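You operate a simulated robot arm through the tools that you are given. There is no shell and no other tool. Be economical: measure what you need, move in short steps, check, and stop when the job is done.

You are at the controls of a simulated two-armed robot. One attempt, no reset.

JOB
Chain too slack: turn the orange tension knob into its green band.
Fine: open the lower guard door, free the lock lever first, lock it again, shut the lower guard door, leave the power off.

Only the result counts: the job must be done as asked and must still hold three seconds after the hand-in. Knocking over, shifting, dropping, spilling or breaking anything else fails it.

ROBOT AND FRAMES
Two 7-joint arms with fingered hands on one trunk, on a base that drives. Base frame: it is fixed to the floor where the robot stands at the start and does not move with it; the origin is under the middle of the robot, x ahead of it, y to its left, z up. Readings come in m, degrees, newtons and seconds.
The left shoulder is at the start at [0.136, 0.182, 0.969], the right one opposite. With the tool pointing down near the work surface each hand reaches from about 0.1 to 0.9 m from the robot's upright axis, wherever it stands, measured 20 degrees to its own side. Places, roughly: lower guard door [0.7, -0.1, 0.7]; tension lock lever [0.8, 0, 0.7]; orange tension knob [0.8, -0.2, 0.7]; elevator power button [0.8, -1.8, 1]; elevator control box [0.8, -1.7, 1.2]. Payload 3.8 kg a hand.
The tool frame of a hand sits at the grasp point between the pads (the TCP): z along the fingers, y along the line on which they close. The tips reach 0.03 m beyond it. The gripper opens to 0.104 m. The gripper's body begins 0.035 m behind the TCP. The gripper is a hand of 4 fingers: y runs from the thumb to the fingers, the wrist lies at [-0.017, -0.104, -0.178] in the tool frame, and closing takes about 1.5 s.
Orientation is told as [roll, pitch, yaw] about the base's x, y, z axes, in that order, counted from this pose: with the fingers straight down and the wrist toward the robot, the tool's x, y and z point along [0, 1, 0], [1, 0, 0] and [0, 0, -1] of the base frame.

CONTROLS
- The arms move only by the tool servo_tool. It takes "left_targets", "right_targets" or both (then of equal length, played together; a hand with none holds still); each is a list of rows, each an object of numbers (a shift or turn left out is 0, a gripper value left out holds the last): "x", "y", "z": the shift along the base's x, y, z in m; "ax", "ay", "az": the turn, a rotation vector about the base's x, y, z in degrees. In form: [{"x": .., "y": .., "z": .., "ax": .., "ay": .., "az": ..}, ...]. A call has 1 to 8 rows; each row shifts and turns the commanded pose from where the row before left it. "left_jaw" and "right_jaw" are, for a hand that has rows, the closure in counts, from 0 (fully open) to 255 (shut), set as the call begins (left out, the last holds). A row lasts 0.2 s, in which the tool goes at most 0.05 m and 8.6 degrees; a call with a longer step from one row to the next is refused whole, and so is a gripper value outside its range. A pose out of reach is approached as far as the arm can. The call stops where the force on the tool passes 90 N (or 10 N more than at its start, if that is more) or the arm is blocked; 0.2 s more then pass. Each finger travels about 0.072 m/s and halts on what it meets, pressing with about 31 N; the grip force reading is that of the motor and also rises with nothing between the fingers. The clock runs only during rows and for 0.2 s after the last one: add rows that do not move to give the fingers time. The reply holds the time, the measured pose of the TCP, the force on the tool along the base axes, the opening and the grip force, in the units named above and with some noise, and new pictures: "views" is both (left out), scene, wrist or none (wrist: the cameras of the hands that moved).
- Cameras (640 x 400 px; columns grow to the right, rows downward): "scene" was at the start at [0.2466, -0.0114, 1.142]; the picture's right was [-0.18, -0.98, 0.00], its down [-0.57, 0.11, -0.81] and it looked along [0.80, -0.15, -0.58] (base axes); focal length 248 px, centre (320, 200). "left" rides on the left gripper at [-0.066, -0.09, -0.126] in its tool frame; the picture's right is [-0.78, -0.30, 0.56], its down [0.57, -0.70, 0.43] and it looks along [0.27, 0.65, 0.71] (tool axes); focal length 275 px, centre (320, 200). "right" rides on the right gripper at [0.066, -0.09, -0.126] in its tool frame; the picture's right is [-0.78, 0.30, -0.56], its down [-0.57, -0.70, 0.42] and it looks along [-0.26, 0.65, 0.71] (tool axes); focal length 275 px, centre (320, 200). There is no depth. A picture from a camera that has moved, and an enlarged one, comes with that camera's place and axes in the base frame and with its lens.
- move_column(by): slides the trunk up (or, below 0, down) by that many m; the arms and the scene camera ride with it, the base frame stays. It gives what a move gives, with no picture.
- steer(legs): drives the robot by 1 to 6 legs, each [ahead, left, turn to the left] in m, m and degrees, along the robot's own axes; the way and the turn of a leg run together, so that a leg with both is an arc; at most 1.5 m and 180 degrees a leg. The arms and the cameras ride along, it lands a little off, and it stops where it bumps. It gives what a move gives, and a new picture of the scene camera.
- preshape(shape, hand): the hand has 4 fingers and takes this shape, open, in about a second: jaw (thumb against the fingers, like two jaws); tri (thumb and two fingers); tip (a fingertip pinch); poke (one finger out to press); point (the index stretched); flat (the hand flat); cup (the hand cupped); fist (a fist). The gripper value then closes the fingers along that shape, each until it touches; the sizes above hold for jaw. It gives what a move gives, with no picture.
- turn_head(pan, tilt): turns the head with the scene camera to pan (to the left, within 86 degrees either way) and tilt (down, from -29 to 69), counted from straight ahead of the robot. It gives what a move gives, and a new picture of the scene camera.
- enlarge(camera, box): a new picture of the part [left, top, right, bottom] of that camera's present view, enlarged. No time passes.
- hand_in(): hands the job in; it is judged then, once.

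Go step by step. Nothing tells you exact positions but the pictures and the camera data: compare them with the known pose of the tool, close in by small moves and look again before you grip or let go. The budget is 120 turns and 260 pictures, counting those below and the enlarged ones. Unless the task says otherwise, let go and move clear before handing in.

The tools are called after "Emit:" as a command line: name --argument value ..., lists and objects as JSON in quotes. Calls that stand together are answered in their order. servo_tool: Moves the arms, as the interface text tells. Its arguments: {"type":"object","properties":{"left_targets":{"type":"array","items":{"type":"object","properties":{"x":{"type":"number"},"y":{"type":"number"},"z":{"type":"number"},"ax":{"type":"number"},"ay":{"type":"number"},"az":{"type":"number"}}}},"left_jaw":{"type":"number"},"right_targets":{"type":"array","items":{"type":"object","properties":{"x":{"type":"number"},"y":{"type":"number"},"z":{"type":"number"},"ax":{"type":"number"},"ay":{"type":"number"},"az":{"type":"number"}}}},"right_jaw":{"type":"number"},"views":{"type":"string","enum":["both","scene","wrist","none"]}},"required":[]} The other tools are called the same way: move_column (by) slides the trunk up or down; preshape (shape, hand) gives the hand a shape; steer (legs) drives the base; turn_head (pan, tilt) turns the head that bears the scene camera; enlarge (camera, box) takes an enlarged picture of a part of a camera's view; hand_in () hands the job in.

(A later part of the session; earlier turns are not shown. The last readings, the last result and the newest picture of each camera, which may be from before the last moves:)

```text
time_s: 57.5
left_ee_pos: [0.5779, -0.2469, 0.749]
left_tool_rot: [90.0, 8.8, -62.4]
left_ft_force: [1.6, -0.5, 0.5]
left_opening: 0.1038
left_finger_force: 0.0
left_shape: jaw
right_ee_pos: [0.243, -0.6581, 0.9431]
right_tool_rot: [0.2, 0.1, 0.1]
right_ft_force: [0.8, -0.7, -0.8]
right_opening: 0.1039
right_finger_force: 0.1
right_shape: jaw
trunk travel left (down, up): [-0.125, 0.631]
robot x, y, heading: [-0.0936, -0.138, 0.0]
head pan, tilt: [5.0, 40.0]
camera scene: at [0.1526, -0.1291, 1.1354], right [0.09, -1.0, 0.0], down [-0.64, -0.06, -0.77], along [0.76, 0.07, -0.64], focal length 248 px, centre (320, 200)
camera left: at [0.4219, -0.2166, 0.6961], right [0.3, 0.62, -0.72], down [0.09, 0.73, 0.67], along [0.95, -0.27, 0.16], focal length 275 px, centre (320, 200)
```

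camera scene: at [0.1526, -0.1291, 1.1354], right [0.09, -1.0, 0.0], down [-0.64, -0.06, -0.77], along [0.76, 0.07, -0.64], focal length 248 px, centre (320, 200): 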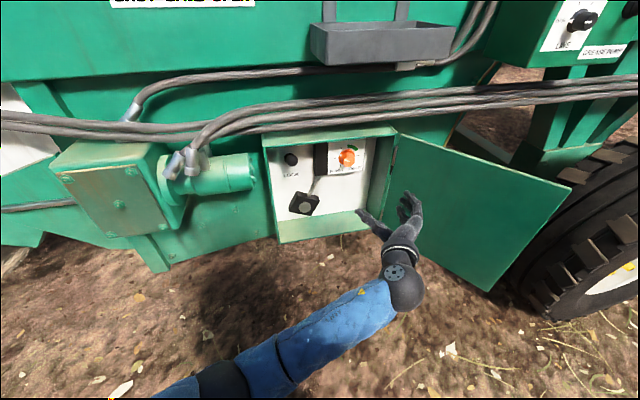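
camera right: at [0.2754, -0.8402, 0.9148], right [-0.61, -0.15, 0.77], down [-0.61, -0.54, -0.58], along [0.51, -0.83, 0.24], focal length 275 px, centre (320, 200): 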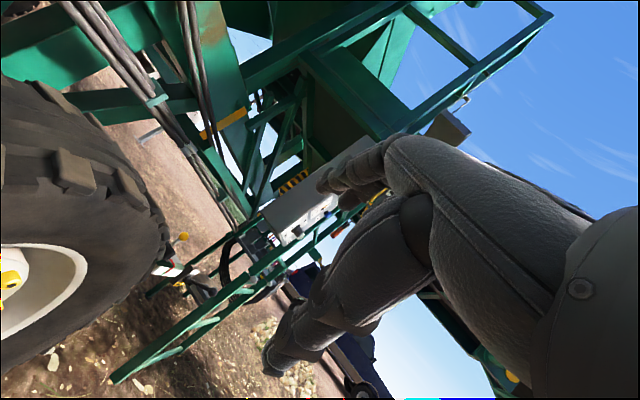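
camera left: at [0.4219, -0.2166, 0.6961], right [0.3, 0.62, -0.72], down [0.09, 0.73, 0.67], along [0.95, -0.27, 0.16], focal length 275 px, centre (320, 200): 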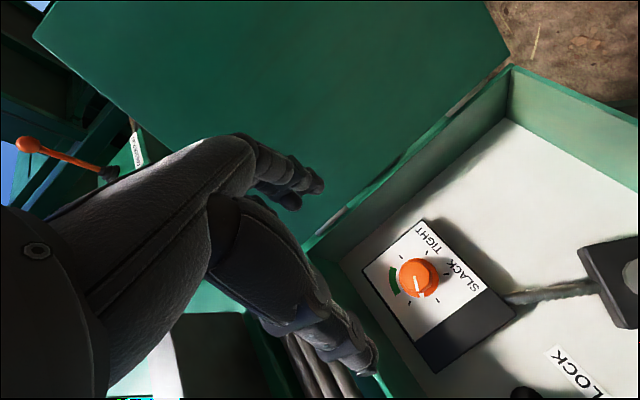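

The knob's position is confirmed at (0.825, -0.159, 0.734). I pre-roll the left hand counter-clockwise about the approach axis so there is a full clockwise stroke available.

Emit:
servo_tool --left_targets '[{"ax": -7.4, "ay": -3.9}, {"ax": -7.4, "ay": -3.9}, {"ax": -7.4, "ay": -3.9}, {"ax": -7.4, "ay": -3.9}, {"ax": -7.4, "ay": -3.9}, {"ax": -7.4, "ay": -3.9}, {"ax": -7.4, "ay": -3.9}, {"ax": -7.4, "ay": -3.9}]'

```text
time_s: 59.3
left_ee_pos: [0.5776, -0.2459, 0.7479]
left_tool_rot: [90.5, -58.4, -62.7]
left_ft_force: [-0.7, 0.4, -0.4]
left_opening: 0.1039
left_finger_force: 0.0
left_shape: jaw
right_ee_pos: [0.2421, -0.6591, 0.9438]
right_tool_rot: [0.0, 0.1, 0.1]
right_ft_force: [0.4, 0.7, -0.5]
right_opening: 0.1041
right_finger_force: 0.0
right_shape: jaw
trunk travel left (down, up): [-0.125, 0.631]
robot x, y, heading: [-0.0906, -0.1445, 0.0]
head pan, tilt: [5.0, 40.0]
camera scene: at [0.1526, -0.1293, 1.1354], right [0.09, -1.0, 0.0], down [-0.64, -0.06, -0.77], along [0.76, 0.07, -0.64], focal length 248 px, centre (320, 200)
camera left: at [0.4725, -0.3121, 0.6361], right [0.73, -0.19, -0.66], down [-0.02, 0.96, -0.29], along [0.68, 0.23, 0.69], focal length 275 px, centre (320, 200)
```

scene: 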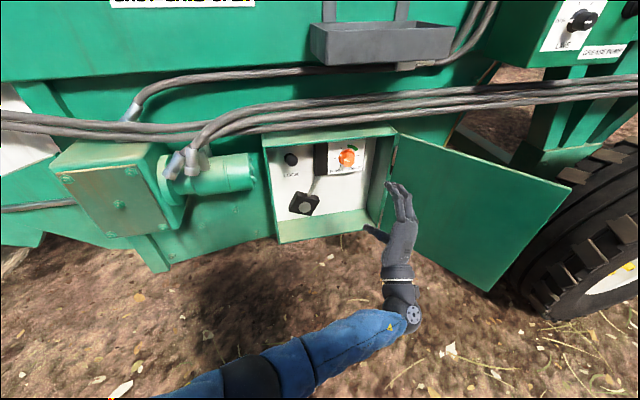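
left: 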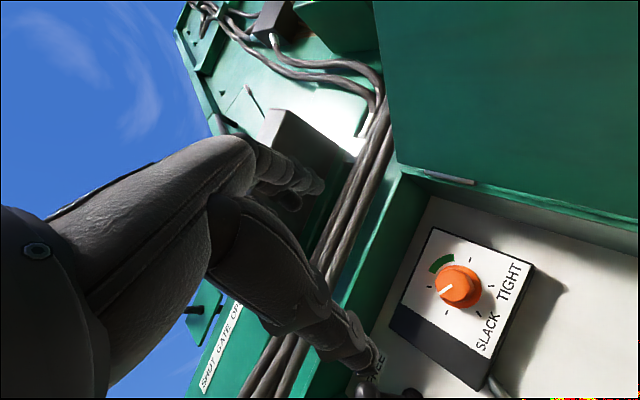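

Reachable. I finish the pre-roll and move to 12 cm in front of the knob.

Emit:
servo_tool --left_targets '[{"ax": -7.4, "ay": -3.9, "x": 0.03, "y": 0.006, "z": -0.004}, {"ax": -7.4, "ay": -3.9, "x": 0.03, "y": 0.006, "z": -0.004}, {"ax": -7.4, "ay": -3.9, "x": 0.03, "y": 0.006, "z": -0.004}, {"x": 0.03, "y": 0.006}, {}]'

```text
time_s: 60.5
left_ee_pos: [0.6293, -0.1889, 0.7798]
left_tool_rot: [91.6, -83.3, -63.7]
left_ft_force: [0.2, 0.1, 0.3]
left_opening: 0.1038
left_finger_force: 0.1
left_shape: jaw
left hand out of reach, approached as far as the arm can: row 1, 2, 3, 4
right_ee_pos: [0.2434, -0.6592, 0.944]
right_tool_rot: [0.1, 0.1, 0.2]
right_ft_force: [-0.5, -0.2, 0.4]
right_opening: 0.1038
right_finger_force: 0.1
right_shape: jaw
trunk travel left (down, up): [-0.125, 0.631]
robot x, y, heading: [-0.0934, -0.1428, -0.0]
head pan, tilt: [5.0, 40.0]
camera scene: at [0.1527, -0.1291, 1.1354], right [0.09, -1.0, 0.0], down [-0.64, -0.06, -0.77], along [0.76, 0.07, -0.64], focal length 248 px, centre (320, 200)
camera left: at [0.5442, -0.2947, 0.6819], right [0.84, -0.39, -0.38], down [0.07, 0.77, -0.63], along [0.54, 0.5, 0.68], focal length 275 px, centre (320, 200)
```

scene: 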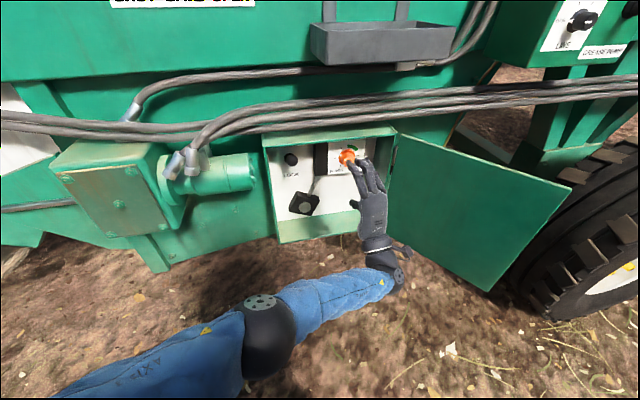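
left: 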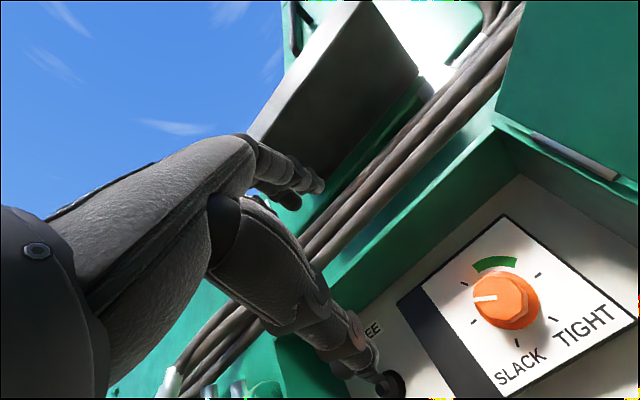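

The arm runs out of reach there. I pull the hand back and drive the base forward 12 cm and lower the trunk a little to shorten the reach.

Emit:
servo_tool --left_targets '[{"x": -0.04, "y": -0.01}, {"x": -0.04, "y": -0.01}, {"x": -0.04, "y": -0.01}, {}]' --views "none"

Emit:
steer --legs '[[0.11, 0, 0]]'

Emit:
move_column --by -0.06

```text
time_s: 61.5
left_ee_pos: [0.5089, -0.2186, 0.7784]
left_tool_rot: [91.6, -83.4, -63.7]
left_ft_force: [-0.7, -0.4, -0.9]
left_opening: 0.1039
left_finger_force: 0.2
left_shape: jaw
right_ee_pos: [0.2421, -0.6602, 0.9441]
right_tool_rot: [0.2, 0.1, 0.1]
right_ft_force: [0.1, -0.2, 0.2]
right_opening: 0.104
right_finger_force: 0.1
right_shape: jaw
trunk travel left (down, up): [-0.125, 0.631]
robot x, y, heading: [-0.0926, -0.1421, 0.1]
head pan, tilt: [5.0, 40.0]
```

```text
time_s: 62.7
left_ee_pos: [0.6202, -0.2179, 0.7796]
left_tool_rot: [91.2, -83.2, -63.3]
left_ft_force: [0.0, 0.2, 0.0]
left_opening: 0.1039
left_finger_force: 0.1
left_shape: jaw
right_ee_pos: [0.3542, -0.658, 0.9436]
right_tool_rot: [0.1, 0.2, 0.1]
right_ft_force: [-0.3, -0.3, 0.0]
right_opening: 0.1037
right_finger_force: 0.2
right_shape: jaw
trunk travel left (down, up): [-0.125, 0.631]
robot x, y, heading: [0.0159, -0.1414, 0.3]
head pan, tilt: [5.0, 40.0]
camera scene: at [0.264, -0.1287, 1.1352], right [0.09, -1.0, 0.0], down [-0.64, -0.06, -0.77], along [0.76, 0.07, -0.64], focal length 248 px, centre (320, 200)
```

scene: 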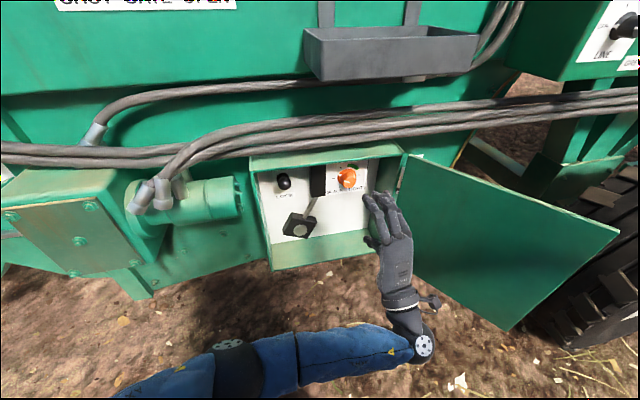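

```text
time_s: 63.7
left_ee_pos: [0.6301, -0.2192, 0.6806]
left_tool_rot: [66.0, -80.4, -38.4]
left_ft_force: [-0.2, 0.0, 0.4]
left_opening: 0.104
left_finger_force: 0.1
left_shape: jaw
right_ee_pos: [0.3796, -0.6583, 0.867]
right_tool_rot: [0.1, 4.8, 0.2]
right_ft_force: [0.0, -0.7, -0.9]
right_opening: 0.104
right_finger_force: 0.0
right_shape: jaw
trunk travel left (down, up): [-0.065, 0.691]
robot x, y, heading: [0.0189, -0.144, 0.3]
head pan, tilt: [5.0, 40.0]
```

Lowering the trunk changed the hand's tilt too. I take a still picture to get the hand's actual frame.

Emit:
servo_tool --left_targets '[{}]'

```text
time_s: 64.1
left_ee_pos: [0.6313, -0.2185, 0.6798]
left_tool_rot: [65.9, -80.3, -38.2]
left_ft_force: [0.1, -0.2, -0.4]
left_opening: 0.1041
left_finger_force: 0.1
left_shape: jaw
right_ee_pos: [0.3784, -0.6597, 0.8655]
right_tool_rot: [0.1, 4.8, 0.2]
right_ft_force: [0.0, -0.2, 0.1]
right_opening: 0.104
right_finger_force: 0.0
right_shape: jaw
trunk travel left (down, up): [-0.065, 0.691]
robot x, y, heading: [0.0168, -0.1408, 0.2]
head pan, tilt: [5.0, 40.0]
camera scene: at [0.3004, -0.1285, 1.0715], right [0.09, -1.0, 0.0], down [-0.64, -0.06, -0.77], along [0.76, 0.07, -0.64], focal length 248 px, centre (320, 200)
camera left: at [0.5395, -0.3252, 0.5889], right [0.8, -0.39, -0.45], down [0.02, 0.77, -0.63], along [0.59, 0.5, 0.63], focal length 275 px, centre (320, 200)
```

scene: 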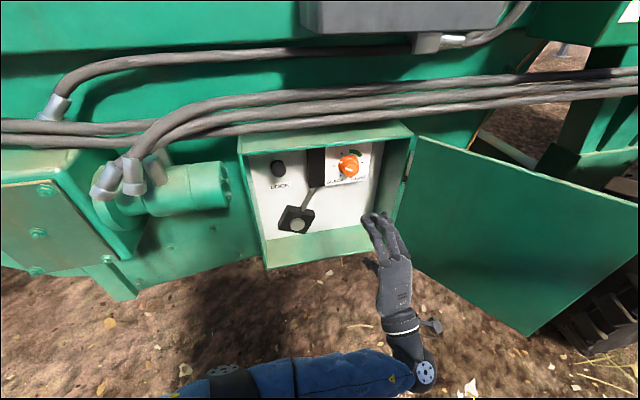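
left: 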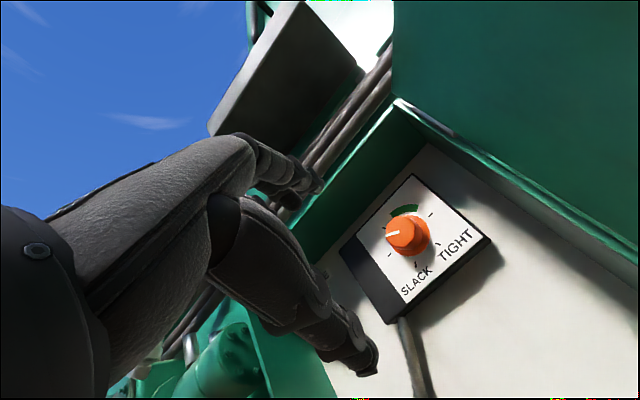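

The hand axis is now almost exactly along the panel normal. I move to 10 cm in front of the knob at (0.825, -0.161, 0.733).

Emit:
servo_tool --left_targets '[{"x": 0.025, "y": 0.002, "z": 0.014}, {"x": 0.025, "y": 0.002, "z": 0.014}, {"x": 0.025, "y": 0.002, "z": 0.014}, {"x": 0.024, "y": 0.001, "z": 0.013}, {}]'

```text
time_s: 65.3
left_ee_pos: [0.7302, -0.2119, 0.7358]
left_tool_rot: [65.9, -80.2, -38.2]
left_ft_force: [-0.1, 0.0, -0.3]
left_opening: 0.1039
left_finger_force: 0.1
left_shape: jaw
right_ee_pos: [0.3786, -0.66, 0.8653]
right_tool_rot: [0.1, 4.8, 0.3]
right_ft_force: [-0.6, 0.3, -0.7]
right_opening: 0.1038
right_finger_force: 0.1
right_shape: jaw
trunk travel left (down, up): [-0.065, 0.691]
robot x, y, heading: [0.0172, -0.1406, 0.2]
head pan, tilt: [5.0, 40.0]
camera scene: at [0.3004, -0.1285, 1.0714], right [0.09, -1.0, 0.0], down [-0.64, -0.06, -0.77], along [0.76, 0.07, -0.64], focal length 248 px, centre (320, 200)
camera left: at [0.6388, -0.3181, 0.6443], right [0.8, -0.39, -0.45], down [0.02, 0.77, -0.63], along [0.6, 0.5, 0.63], focal length 275 px, centre (320, 200)
```

scene: 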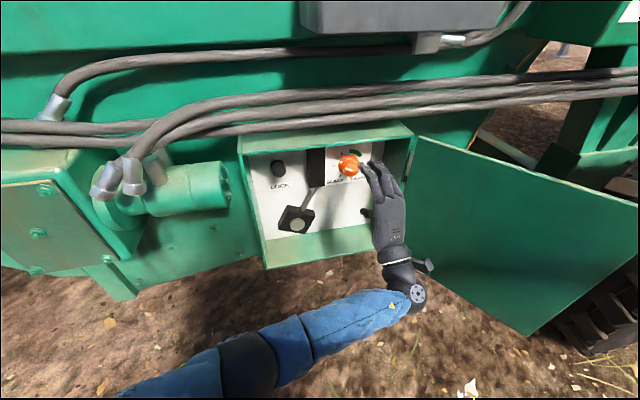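
left: 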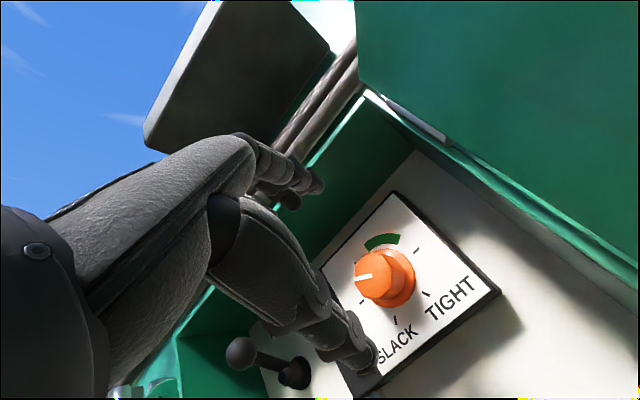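

Emit:
servo_tool --left_targets '[{"x": 0.031, "y": 0.017}, {"x": 0.031, "y": 0.017}, {}]'

```text
time_s: 66.1
left_ee_pos: [0.7943, -0.178, 0.7344]
left_tool_rot: [65.7, -80.2, -38.0]
left_ft_force: [-0.1, 0.6, 0.3]
left_opening: 0.1039
left_finger_force: 0.0
left_shape: jaw
right_ee_pos: [0.3796, -0.6586, 0.866]
right_tool_rot: [0.1, 4.8, 0.2]
right_ft_force: [0.1, 0.1, 0.2]
right_opening: 0.1038
right_finger_force: 0.0
right_shape: jaw
trunk travel left (down, up): [-0.065, 0.691]
robot x, y, heading: [0.0151, -0.1417, 0.0]
head pan, tilt: [5.0, 40.0]
camera scene: at [0.3004, -0.1285, 1.0714], right [0.09, -1.0, 0.0], down [-0.64, -0.06, -0.77], along [0.76, 0.07, -0.64], focal length 248 px, centre (320, 200)
camera left: at [0.701, -0.2847, 0.644], right [0.8, -0.39, -0.45], down [0.02, 0.77, -0.63], along [0.6, 0.5, 0.63], focal length 275 px, centre (320, 200)
```

scene: 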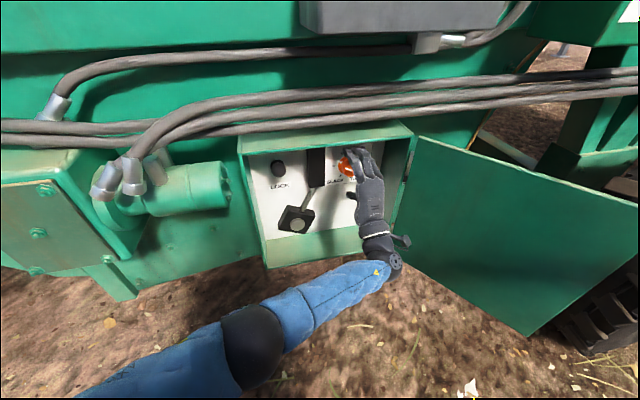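
left: 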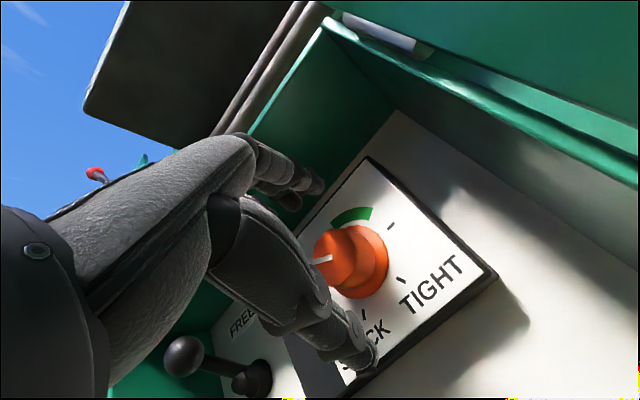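

Centred. I advance another 2.4 cm and close on the knob.

Emit:
servo_tool --left_targets '[{"x": 0.011, "y": 0.006}, {"x": 0.011, "y": 0.006}, {}]' --views "none"

Emit:
servo_tool --left_targets '[{}, {}, {}, {}, {}, {}]' --left_jaw 255

```text
time_s: 66.9
left_ee_pos: [0.8144, -0.1668, 0.7353]
left_tool_rot: [65.7, -80.1, -38.3]
left_ft_force: [-0.5, 0.9, -0.4]
left_opening: 0.1039
left_finger_force: 0.0
left_shape: jaw
right_ee_pos: [0.3798, -0.6585, 0.8646]
right_tool_rot: [0.0, 4.8, 0.1]
right_ft_force: [0.1, 0.1, 0.3]
right_opening: 0.1039
right_finger_force: 0.2
right_shape: jaw
trunk travel left (down, up): [-0.065, 0.691]
robot x, y, heading: [0.0158, -0.1418, 0.1]
head pan, tilt: [5.0, 40.0]
```

```text
time_s: 68.3
left_ee_pos: [0.815, -0.1646, 0.7337]
left_tool_rot: [65.7, -80.2, -38.2]
left_ft_force: [-1.3, 0.3, -2.8]
left_opening: 0.0327
left_finger_force: 30.6
left_shape: jaw
right_ee_pos: [0.3785, -0.6577, 0.8658]
right_tool_rot: [0.0, 4.8, 0.1]
right_ft_force: [-0.2, 0.1, 0.2]
right_opening: 0.1037
right_finger_force: 0.1
right_shape: jaw
trunk travel left (down, up): [-0.065, 0.691]
robot x, y, heading: [0.0209, -0.1414, 0.5]
head pan, tilt: [5.0, 40.0]
camera scene: at [0.3006, -0.1284, 1.0713], right [0.09, -1.0, 0.0], down [-0.64, -0.06, -0.77], along [0.76, 0.07, -0.64], focal length 248 px, centre (320, 200)
camera left: at [0.7226, -0.2716, 0.6428], right [0.8, -0.39, -0.45], down [0.02, 0.78, -0.63], along [0.6, 0.5, 0.63], focal length 275 px, centre (320, 200)
```

scene: 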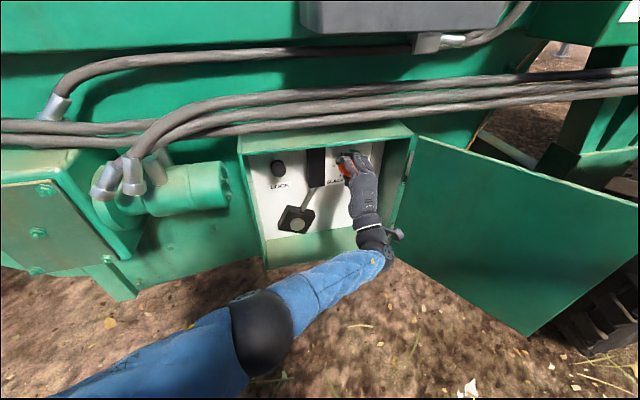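
left: 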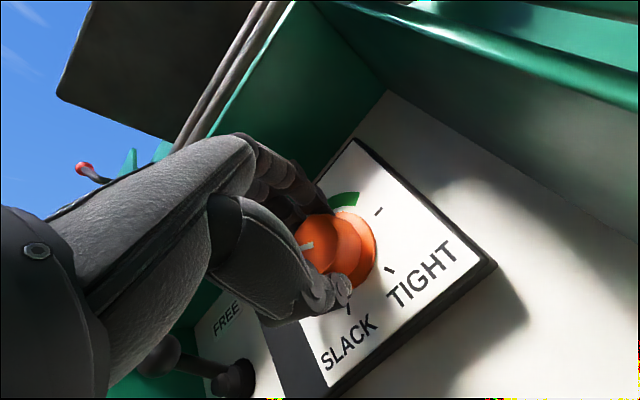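

The knob is gripped (3.3 cm across). I turn clockwise 48° about the panel normal and look.

Emit:
servo_tool --left_targets '[{"ax": 7.05, "ay": 3.75}, {"ax": 7.05, "ay": 3.75}, {"ax": 7.05, "ay": 3.75}, {"ax": 7.05, "ay": 3.75}, {"ax": 7.05, "ay": 3.75}, {"ax": 7.05, "ay": 3.75}]'

```text
time_s: 69.7
left_ee_pos: [0.814, -0.1655, 0.7374]
left_tool_rot: [87.0, -33.1, -57.6]
left_ft_force: [7.5, 3.0, 13.3]
left_opening: 0.0317
left_finger_force: 31.1
left_shape: jaw
right_ee_pos: [0.378, -0.659, 0.8673]
right_tool_rot: [0.1, 4.7, 0.2]
right_ft_force: [-0.4, -0.3, 1.1]
right_opening: 0.1041
right_finger_force: 0.1
right_shape: jaw
trunk travel left (down, up): [-0.065, 0.691]
robot x, y, heading: [0.0223, -0.1397, 0.3]
head pan, tilt: [5.0, 40.0]
camera scene: at [0.2996, -0.1283, 1.0718], right [0.09, -1.0, 0.0], down [-0.64, -0.06, -0.77], along [0.76, 0.07, -0.64], focal length 248 px, centre (320, 200)
camera left: at [0.6829, -0.1983, 0.638], right [0.54, 0.12, -0.83], down [-0.09, 0.99, 0.08], along [0.84, 0.04, 0.55], focal length 275 px, centre (320, 200)
```

scene: 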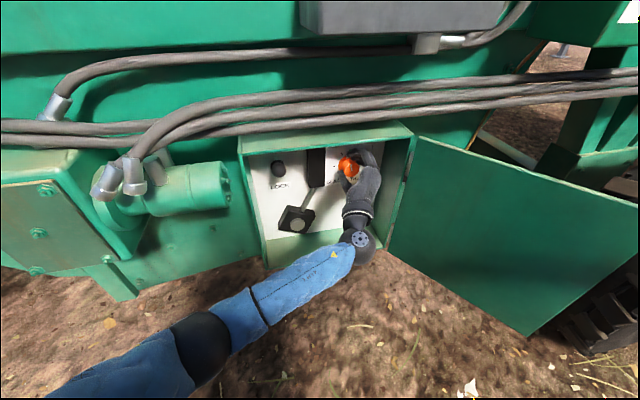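
left: 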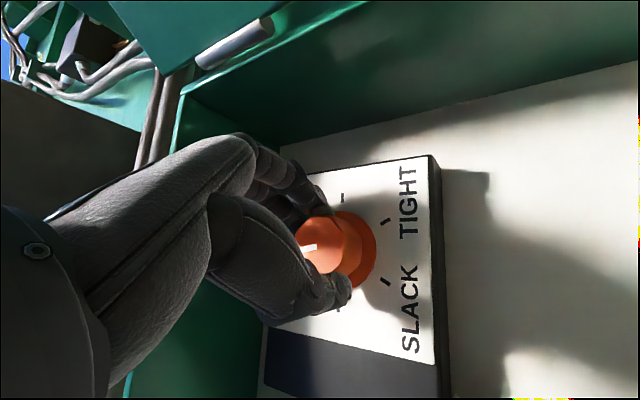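

The knob turns with the hand. I continue another 48°.

Emit:
servo_tool --left_targets '[{"ax": 7.05, "ay": 3.75}, {"ax": 7.05, "ay": 3.75}, {"ax": 7.05, "ay": 3.75}, {"ax": 7.05, "ay": 3.75}, {"ax": 7.05, "ay": 3.75}, {"ax": 7.05, "ay": 3.75}]'

Emit:
enlarge --camera "scene" --box '[310, 130, 390, 190]'

```text
time_s: 71.1
left_ee_pos: [0.8142, -0.1682, 0.7373]
left_tool_rot: [90.7, 14.7, -58.2]
left_ft_force: [12.6, -9.3, 17.7]
left_opening: 0.0321
left_finger_force: 31.1
left_shape: jaw
right_ee_pos: [0.3788, -0.6596, 0.8659]
right_tool_rot: [0.1, 4.8, 0.2]
right_ft_force: [0.2, 0.5, -0.3]
right_opening: 0.1037
right_finger_force: 0.1
right_shape: jaw
trunk travel left (down, up): [-0.065, 0.691]
robot x, y, heading: [0.0177, -0.1408, 0.2]
head pan, tilt: [5.0, 40.0]
camera scene: at [0.2996, -0.1293, 1.0717], right [0.09, -1.0, 0.0], down [-0.64, -0.06, -0.77], along [0.76, 0.07, -0.64], focal length 248 px, centre (320, 200)
camera left: at [0.6541, -0.1446, 0.6941], right [0.23, 0.71, -0.67], down [0.08, 0.67, 0.74], along [0.97, -0.22, 0.1], focal length 275 px, centre (320, 200)
```

scene: 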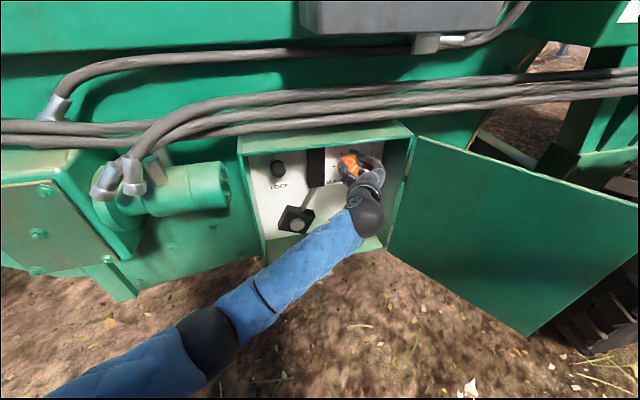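
left: 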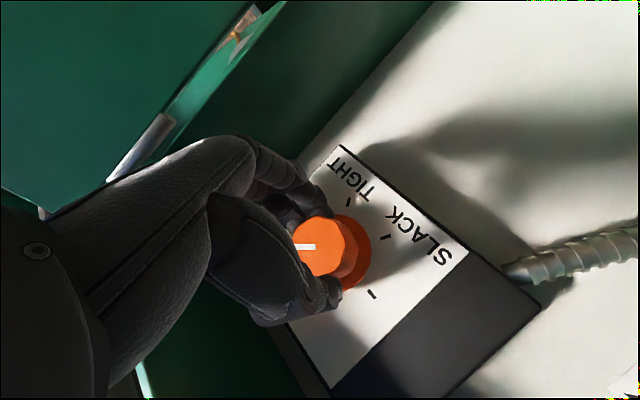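

```text
6.67 times, centred on (350, 160) of scene
camera zoom: at [0.2996, -0.1293, 1.0717], right [0.09, -1.0, 0.0], down [-0.64, -0.06, -0.77], along [0.76, 0.07, -0.64], focal length 1653 px, centre (120, 467)
```

zoom: 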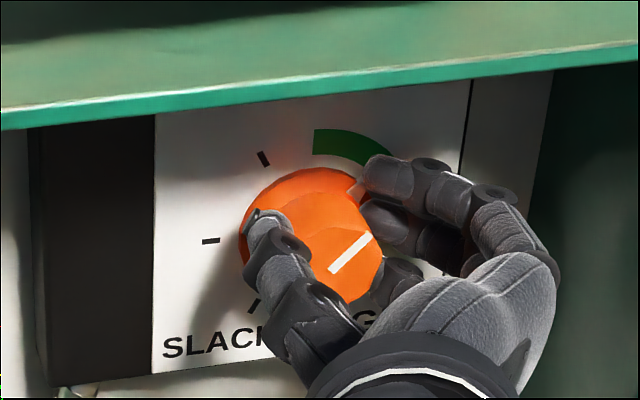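

The pointer appears near the far end of the green band (about 50° against 2–55°). I turn back about 16° to centre it, then release and inspect.

Emit:
servo_tool --left_targets '[{"ax": -7.05, "ay": -3.75}, {"ax": -7.05, "ay": -3.75}, {}]' --views "none"

Emit:
servo_tool --left_targets '[{}, {}, {}, {}, {}, {}]' --left_jaw 0 --views "none"

Emit:
servo_tool --left_targets '[{"x": -0.035, "y": -0.019}, {"x": -0.035, "y": -0.019}, {"x": -0.035, "y": -0.019}, {"x": -0.03, "y": -0.01, "z": -0.02}, {}]'

Emit:
enlarge --camera "scene" --box '[310, 130, 390, 190]'

```text
time_s: 71.9
left_ee_pos: [0.8135, -0.1665, 0.7368]
left_tool_rot: [89.4, -1.4, -58.4]
left_ft_force: [8.3, -10.1, 14.3]
left_opening: 0.0322
left_finger_force: 31.0
left_shape: jaw
right_ee_pos: [0.3783, -0.6595, 0.8661]
right_tool_rot: [0.1, 4.8, 0.2]
right_ft_force: [-0.7, -0.5, 0.0]
right_opening: 0.1039
right_finger_force: 0.0
right_shape: jaw
trunk travel left (down, up): [-0.065, 0.691]
robot x, y, heading: [0.0164, -0.1408, 0.2]
head pan, tilt: [5.0, 40.0]
```

```text
time_s: 73.3
left_ee_pos: [0.8117, -0.1678, 0.7325]
left_tool_rot: [89.2, -1.0, -58.3]
left_ft_force: [-50.3, -2.3, -12.1]
left_opening: 0.0955
left_finger_force: 0.1
left_shape: jaw
right_ee_pos: [0.3769, -0.6589, 0.8655]
right_tool_rot: [0.1, 4.7, 0.2]
right_ft_force: [0.5, -0.4, -0.3]
right_opening: 0.1039
right_finger_force: 0.1
right_shape: jaw
trunk travel left (down, up): [-0.065, 0.691]
robot x, y, heading: [0.0206, -0.141, 0.5]
head pan, tilt: [5.0, 40.0]
```

```text
time_s: 74.5
left_ee_pos: [0.6835, -0.2277, 0.7181]
left_tool_rot: [90.2, -1.3, -57.8]
left_ft_force: [-0.5, -0.4, -1.0]
left_opening: 0.1039
left_finger_force: 0.0
left_shape: jaw
right_ee_pos: [0.3791, -0.6585, 0.8661]
right_tool_rot: [0.1, 4.8, 0.2]
right_ft_force: [1.1, 0.5, 0.1]
right_opening: 0.1039
right_finger_force: 0.1
right_shape: jaw
trunk travel left (down, up): [-0.065, 0.691]
robot x, y, heading: [0.016, -0.1432, 0.3]
head pan, tilt: [5.0, 40.0]
camera scene: at [0.3003, -0.1285, 1.0714], right [0.09, -1.0, 0.0], down [-0.64, -0.06, -0.77], along [0.76, 0.07, -0.64], focal length 248 px, centre (320, 200)
camera left: at [0.53, -0.2195, 0.6493], right [0.32, 0.53, -0.78], down [-0.02, 0.83, 0.56], along [0.95, -0.16, 0.28], focal length 275 px, centre (320, 200)
```

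scene: 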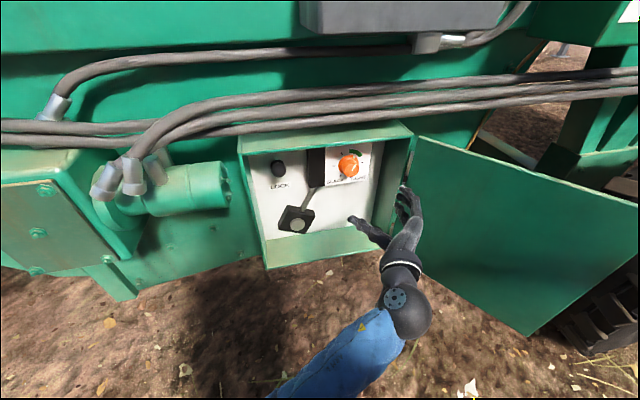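
left: 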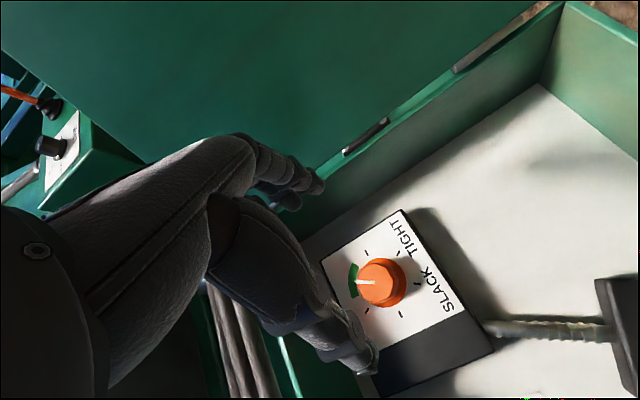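

```text
6.67 times, centred on (350, 160) of scene
camera zoom: at [0.3003, -0.1285, 1.0714], right [0.09, -1.0, 0.0], down [-0.64, -0.06, -0.77], along [0.76, 0.07, -0.64], focal length 1653 px, centre (120, 467)
```

zoom: 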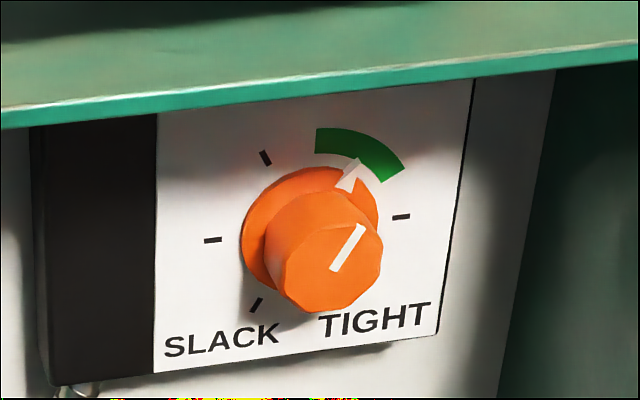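

The pointer sits in the middle of the green band. Next, the lock lever: its ball should be at (0.757, 0.004, 0.767); I move in front of it.

Emit:
servo_tool --left_targets '[{"x": -0.02, "y": 0.03, "z": 0.01}, {"y": 0.04, "z": 0.01}, {"y": 0.04, "z": 0.01}, {"y": 0.04, "z": 0.01}, {"x": 0.005, "y": 0.035, "z": 0.01}, {}]' --left_jaw 50

```text
time_s: 75.9
left_ee_pos: [0.664, -0.0474, 0.765]
left_tool_rot: [89.1, -1.2, -58.1]
left_ft_force: [-0.2, 0.7, 0.2]
left_opening: 0.0837
left_finger_force: 0.0
left_shape: jaw
right_ee_pos: [0.3798, -0.6583, 0.8656]
right_tool_rot: [0.1, 4.8, 0.2]
right_ft_force: [-0.2, -0.1, 1.2]
right_opening: 0.1037
right_finger_force: 0.0
right_shape: jaw
trunk travel left (down, up): [-0.065, 0.691]
robot x, y, heading: [0.0196, -0.1402, 0.2]
head pan, tilt: [5.0, 40.0]
camera scene: at [0.3004, -0.1283, 1.0714], right [0.09, -1.0, 0.0], down [-0.64, -0.06, -0.77], along [0.76, 0.07, -0.64], focal length 248 px, centre (320, 200)
camera left: at [0.5103, -0.0386, 0.6979], right [0.32, 0.53, -0.79], down [-0.01, 0.83, 0.55], along [0.95, -0.17, 0.27], focal length 275 px, centre (320, 200)
```

scene: 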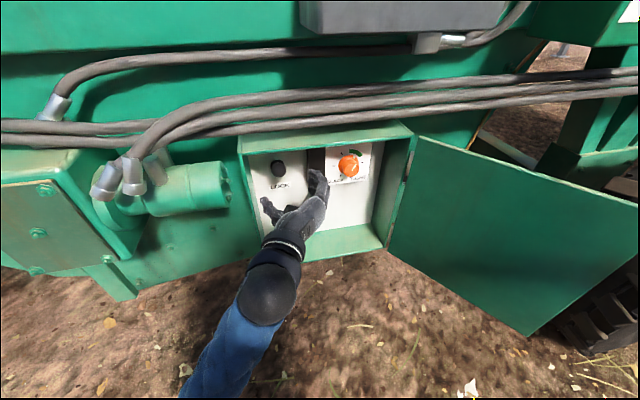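
left: 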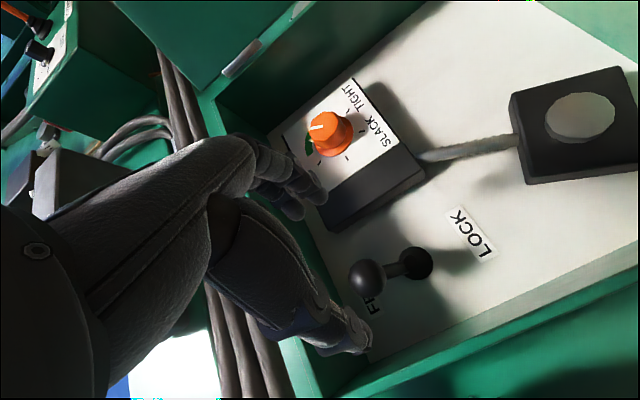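

The ball is 0.10 m straight ahead. I advance and grip it.

Emit:
servo_tool --left_targets '[{"x": 0.031, "y": 0.0155, "z": 0.001}, {"x": 0.031, "y": 0.0155, "z": 0.001}, {"x": 0.029, "y": 0.014, "z": 0.001}, {}]' --views "none"

Emit:
servo_tool --left_targets '[{}, {}, {}, {}, {}, {}]' --left_jaw 255 --views "wrist"

```text
time_s: 76.9
left_ee_pos: [0.7559, -0.0024, 0.7675]
left_tool_rot: [89.2, -1.2, -58.1]
left_ft_force: [0.5, 0.3, 1.0]
left_opening: 0.0837
left_finger_force: 0.0
left_shape: jaw
right_ee_pos: [0.3793, -0.6586, 0.8661]
right_tool_rot: [0.2, 4.8, 0.2]
right_ft_force: [0.2, 0.3, 0.4]
right_opening: 0.1038
right_finger_force: 0.0
right_shape: jaw
trunk travel left (down, up): [-0.065, 0.691]
robot x, y, heading: [0.0193, -0.143, -0.1]
head pan, tilt: [5.0, 40.0]
```

```text
time_s: 78.3
left_ee_pos: [0.7559, -0.0015, 0.7677]
left_tool_rot: [89.2, -1.1, -57.9]
left_ft_force: [5.7, 8.5, 2.2]
left_opening: 0.0161
left_finger_force: 31.2
left_shape: jaw
right_ee_pos: [0.38, -0.6575, 0.866]
right_tool_rot: [0.0, 4.8, 0.2]
right_ft_force: [-0.8, -0.6, -0.7]
right_opening: 0.1037
right_finger_force: 0.2
right_shape: jaw
trunk travel left (down, up): [-0.065, 0.691]
robot x, y, heading: [0.0204, -0.1464, 0.3]
head pan, tilt: [5.0, 40.0]
camera left: at [0.6026, 0.0074, 0.7005], right [0.32, 0.53, -0.79], down [-0.01, 0.83, 0.55], along [0.95, -0.16, 0.27], focal length 275 px, centre (320, 200)
```

left: 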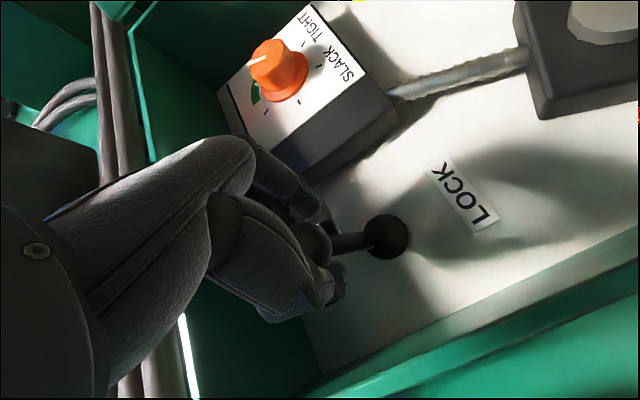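

Gripped; I press it down to LOCK.

Emit:
servo_tool --left_targets '[{"x": -0.006, "y": -0.003, "z": -0.015}, {"x": -0.003, "y": -0.001, "z": -0.016}, {"z": -0.016}, {"x": 0.003, "y": 0.001, "z": -0.016}, {"x": 0.005, "y": 0.003, "z": -0.016}, {}]'

```text
time_s: 79.7
left_ee_pos: [0.753, -0.0021, 0.7067]
left_tool_rot: [91.0, -2.2, -58.2]
left_ft_force: [2.1, 15.2, 47.2]
left_opening: 0.0147
left_finger_force: 31.4
left_shape: jaw
right_ee_pos: [0.3752, -0.6586, 0.8688]
right_tool_rot: [0.1, 4.5, 0.2]
right_ft_force: [-0.1, -0.2, -1.0]
right_opening: 0.1042
right_finger_force: 0.1
right_shape: jaw
trunk travel left (down, up): [-0.065, 0.691]
robot x, y, heading: [0.0186, -0.1443, 0.2]
head pan, tilt: [5.0, 40.0]
camera scene: at [0.2956, -0.1281, 1.0733], right [0.09, -1.0, 0.0], down [-0.64, -0.06, -0.77], along [0.77, 0.07, -0.64], focal length 248 px, centre (320, 200)
camera left: at [0.6025, 0.0075, 0.6344], right [0.34, 0.53, -0.78], down [-0.03, 0.83, 0.55], along [0.94, -0.17, 0.3], focal length 275 px, centre (320, 200)
```

scene: 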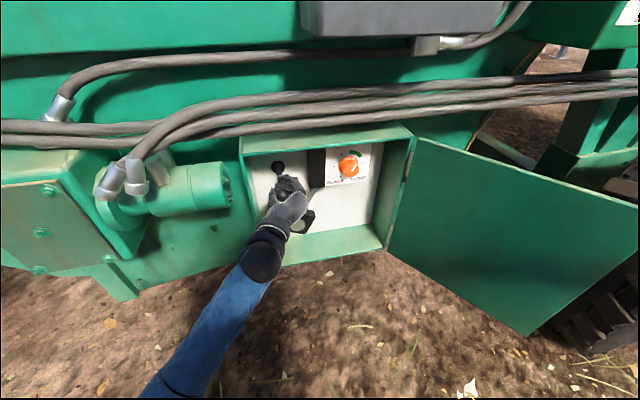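
left: 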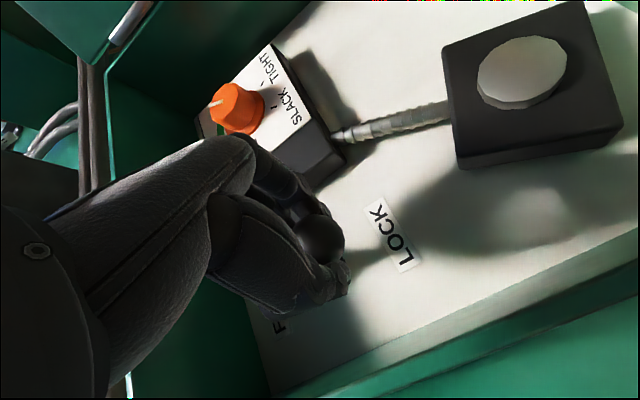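

Firm stop reached. I release, back out and check.

Emit:
servo_tool --left_targets '[{"z": 0.006}, {}, {}, {}, {}]' --left_jaw 40 --views "none"

Emit:
servo_tool --left_targets '[{"x": -0.033, "y": -0.019, "z": 0.0}, {"x": -0.033, "y": -0.019}, {"x": -0.033, "y": -0.019}, {"x": -0.04}, {"x": -0.04}, {}]'

Emit:
enlarge --camera "scene" --box '[235, 120, 395, 250]'

```text
time_s: 80.9
left_ee_pos: [0.7521, 0.0032, 0.708]
left_tool_rot: [90.5, -1.9, -57.5]
left_ft_force: [-17.6, 29.2, 36.9]
left_opening: 0.0697
left_finger_force: 0.0
left_shape: jaw
right_ee_pos: [0.3755, -0.6572, 0.8693]
right_tool_rot: [0.0, 4.6, 0.1]
right_ft_force: [0.3, -0.7, 0.6]
right_opening: 0.1039
right_finger_force: 0.1
right_shape: jaw
trunk travel left (down, up): [-0.065, 0.691]
robot x, y, heading: [0.0175, -0.142, 0.0]
head pan, tilt: [5.0, 40.0]
```

```text
time_s: 82.3
left_ee_pos: [0.5745, -0.0599, 0.6945]
left_tool_rot: [89.3, -1.2, -58.2]
left_ft_force: [0.9, -0.3, 0.4]
left_opening: 0.0872
left_finger_force: 0.0
left_shape: jaw
right_ee_pos: [0.3789, -0.659, 0.8666]
right_tool_rot: [0.2, 4.8, 0.2]
right_ft_force: [-0.2, -0.6, -0.5]
right_opening: 0.1039
right_finger_force: 0.1
right_shape: jaw
trunk travel left (down, up): [-0.065, 0.691]
robot x, y, heading: [0.0189, -0.1404, 0.3]
head pan, tilt: [5.0, 40.0]
camera scene: at [0.3002, -0.1284, 1.0714], right [0.09, -1.0, 0.0], down [-0.64, -0.06, -0.77], along [0.76, 0.07, -0.64], focal length 248 px, centre (320, 200)
camera left: at [0.4216, -0.0508, 0.627], right [0.32, 0.53, -0.79], down [-0.01, 0.83, 0.55], along [0.95, -0.17, 0.27], focal length 275 px, centre (320, 200)
```

scene: 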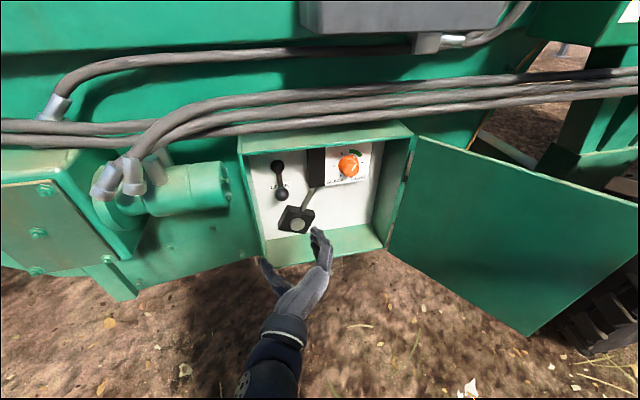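
left: 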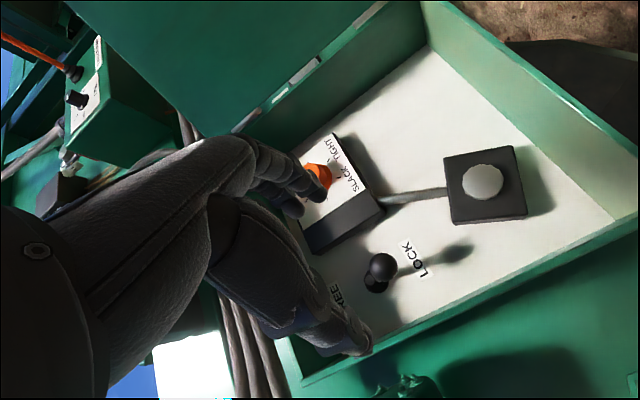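

```text
3.08 times, centred on (315, 185) of scene
camera zoom: at [0.3002, -0.1284, 1.0714], right [0.09, -1.0, 0.0], down [-0.64, -0.06, -0.77], along [0.76, 0.07, -0.64], focal length 763 px, centre (335, 246)
```

zoom: 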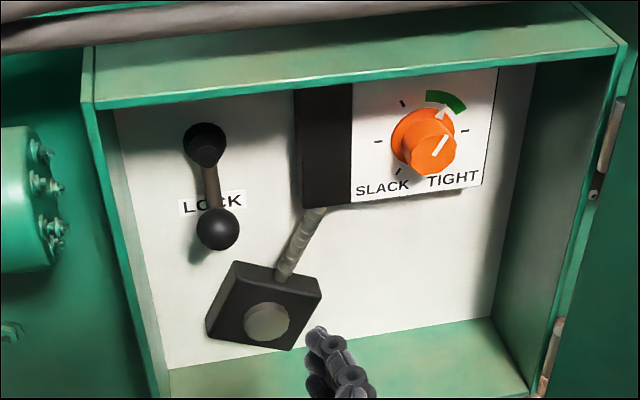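

Knob is in green and the lever is back on LOCK. Now to close the door: I raise the left hand, turn its fingers downward, and will straddle the door's top edge to swing it shut.

Emit:
servo_tool --left_targets '[{"x": -0.04, "z": 0.02}, {"x": -0.03, "z": 0.035}, {"z": 0.045}, {"z": 0.045}, {"z": 0.045, "ax": -4.2, "ay": 7}, {"z": 0.045, "ax": -4.2, "ay": 7}, {"z": 0.03, "ax": -4.2, "ay": 7}, {"ax": -4.2, "ay": 7}]' --left_jaw 0 --views "none"

Emit:
servo_tool --left_targets '[{"ax": -4.2, "ay": 7}, {"ax": -4.2, "ay": 7, "y": -0.03}, {"ax": -4.2, "ay": 7, "y": -0.04}, {"ax": -4.2, "ay": 7, "y": -0.04}, {"ax": -4.2, "ay": 7, "y": -0.04}, {"ax": -4.2, "ay": 7, "y": -0.04}, {"y": -0.04}]'

```text
time_s: 83.2
left_ee_pos: [0.5386, -0.0224, 0.7673]
left_tool_rot: [93.5, 8.4, -51.0]
left_ft_force: [0.7, 0.0, -0.4]
left_opening: 0.1037
left_finger_force: 0.0
left_shape: jaw
left hand out of reach, approached as far as the arm can: row 3, 4
right_ee_pos: [0.3799, -0.6581, 0.8657]
right_tool_rot: [0.0, 4.7, 0.2]
right_ft_force: [0.3, 0.6, -0.2]
right_opening: 0.1036
right_finger_force: 0.1
right_shape: jaw
trunk travel left (down, up): [-0.065, 0.691]
robot x, y, heading: [0.0174, -0.1447, 0.2]
head pan, tilt: [5.0, 40.0]
stopped in row 4 (left hand): the arm was blocked; the commanded pose is now the measured one
```

```text
time_s: 83.9
left_ee_pos: [0.5373, -0.0318, 0.7313]
left_tool_rot: [84.5, 20.2, -53.3]
left_ft_force: [-0.3, -0.3, 0.2]
left_opening: 0.1038
left_finger_force: 0.0
left_shape: jaw
left hand out of reach, approached as far as the arm can: row 1
right_ee_pos: [0.3798, -0.6582, 0.8661]
right_tool_rot: [0.0, 4.7, 0.3]
right_ft_force: [1.1, 0.7, 0.1]
right_opening: 0.1038
right_finger_force: 0.0
right_shape: jaw
trunk travel left (down, up): [-0.065, 0.691]
robot x, y, heading: [0.0164, -0.1434, 0.4]
head pan, tilt: [5.0, 40.0]
stopped in row 3 (left hand): the arm was blocked; the commanded pose is now the measured one
camera scene: at [0.3003, -0.1283, 1.0714], right [0.09, -1.0, 0.0], down [-0.64, -0.06, -0.77], along [0.76, 0.07, -0.64], focal length 248 px, centre (320, 200)
camera left: at [0.3711, -0.0273, 0.7113], right [0.05, 0.74, -0.67], down [0.1, 0.67, 0.74], along [0.99, -0.1, -0.04], focal length 275 px, centre (320, 200)
```

scene: 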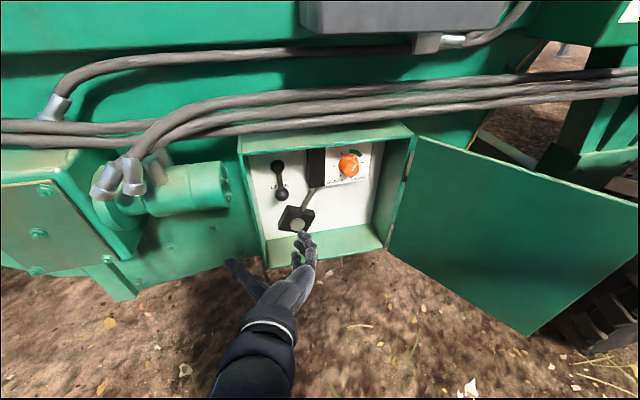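
left: 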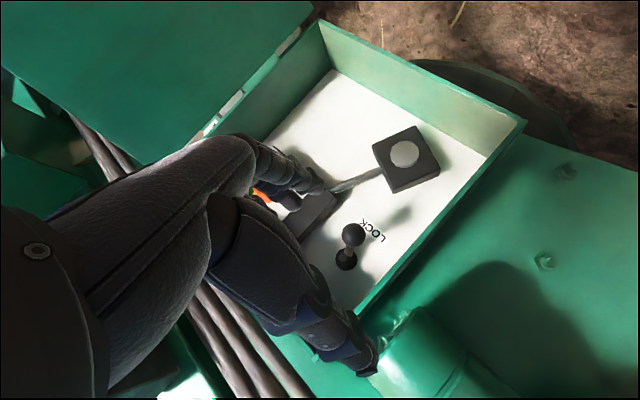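

The arm is cramped again; I back the base 10 cm, raise the trunk to its old height and go on from there.

Emit:
steer --legs '[[-0.1, 0, 0]]'

Emit:
move_column --by 0.1

Emit:
servo_tool --left_targets '[{"z": 0.03}, {"z": 0.03, "x": 0.02}, {"z": 0.03, "x": 0.02}, {"z": 0.03, "x": 0.02}]'

```text
time_s: 85.0
left_ee_pos: [0.4371, -0.0333, 0.7316]
left_tool_rot: [84.3, 20.3, -53.5]
left_ft_force: [0.2, 0.2, -0.3]
left_opening: 0.1042
left_finger_force: 0.1
left_shape: jaw
right_ee_pos: [0.2772, -0.659, 0.8651]
right_tool_rot: [0.2, 4.8, 0.0]
right_ft_force: [-0.7, -0.2, -0.2]
right_opening: 0.1038
right_finger_force: 0.1
right_shape: jaw
trunk travel left (down, up): [-0.065, 0.691]
robot x, y, heading: [-0.0853, -0.1434, 0.1]
head pan, tilt: [5.0, 40.0]
camera scene: at [0.1997, -0.1291, 1.0715], right [0.09, -1.0, 0.0], down [-0.64, -0.06, -0.77], along [0.76, 0.07, -0.64], focal length 248 px, centre (320, 200)
```

scene: 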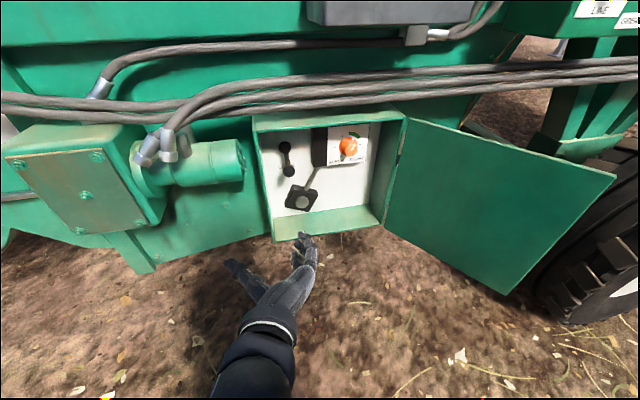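

```text
time_s: 86.4
left_ee_pos: [0.4124, -0.0327, 0.8818]
left_tool_rot: [90.7, 15.8, -51.4]
left_ft_force: [1.0, 0.9, 0.5]
left_opening: 0.104
left_finger_force: 0.0
left_shape: jaw
right_ee_pos: [0.2363, -0.6593, 0.9944]
right_tool_rot: [0.1, -2.8, 0.2]
right_ft_force: [-0.4, 0.5, 0.5]
right_opening: 0.1039
right_finger_force: 0.1
right_shape: jaw
trunk travel left (down, up): [-0.165, 0.591]
robot x, y, heading: [-0.0813, -0.144, 0.0]
head pan, tilt: [5.0, 40.0]
```

```text
time_s: 87.4
left_ee_pos: [0.4712, -0.0314, 1.0007]
left_tool_rot: [91.0, 16.3, -51.0]
left_ft_force: [-0.1, 0.1, 0.0]
left_opening: 0.1041
left_finger_force: 0.1
left_shape: jaw
right_ee_pos: [0.236, -0.6606, 0.9952]
right_tool_rot: [0.1, -2.7, 0.1]
right_ft_force: [-0.3, 0.5, -0.3]
right_opening: 0.1041
right_finger_force: 0.0
right_shape: jaw
trunk travel left (down, up): [-0.165, 0.591]
robot x, y, heading: [-0.0793, -0.1413, 0.1]
head pan, tilt: [5.0, 40.0]
camera scene: at [0.14, -0.1295, 1.1776], right [0.09, -1.0, 0.0], down [-0.64, -0.06, -0.77], along [0.76, 0.07, -0.64], focal length 248 px, centre (320, 200)
camera left: at [0.3097, -0.0264, 0.9589], right [0.13, 0.75, -0.65], down [0.0, 0.66, 0.75], along [0.99, -0.1, 0.09], focal length 275 px, centre (320, 200)
```

scene: 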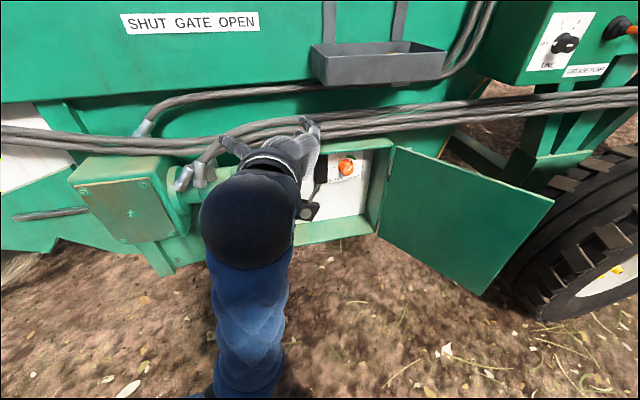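
left: 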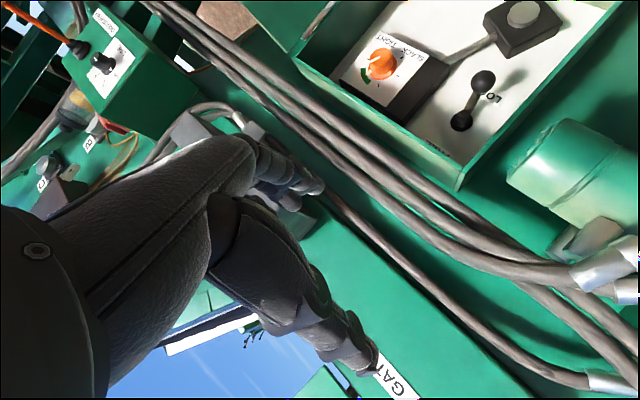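

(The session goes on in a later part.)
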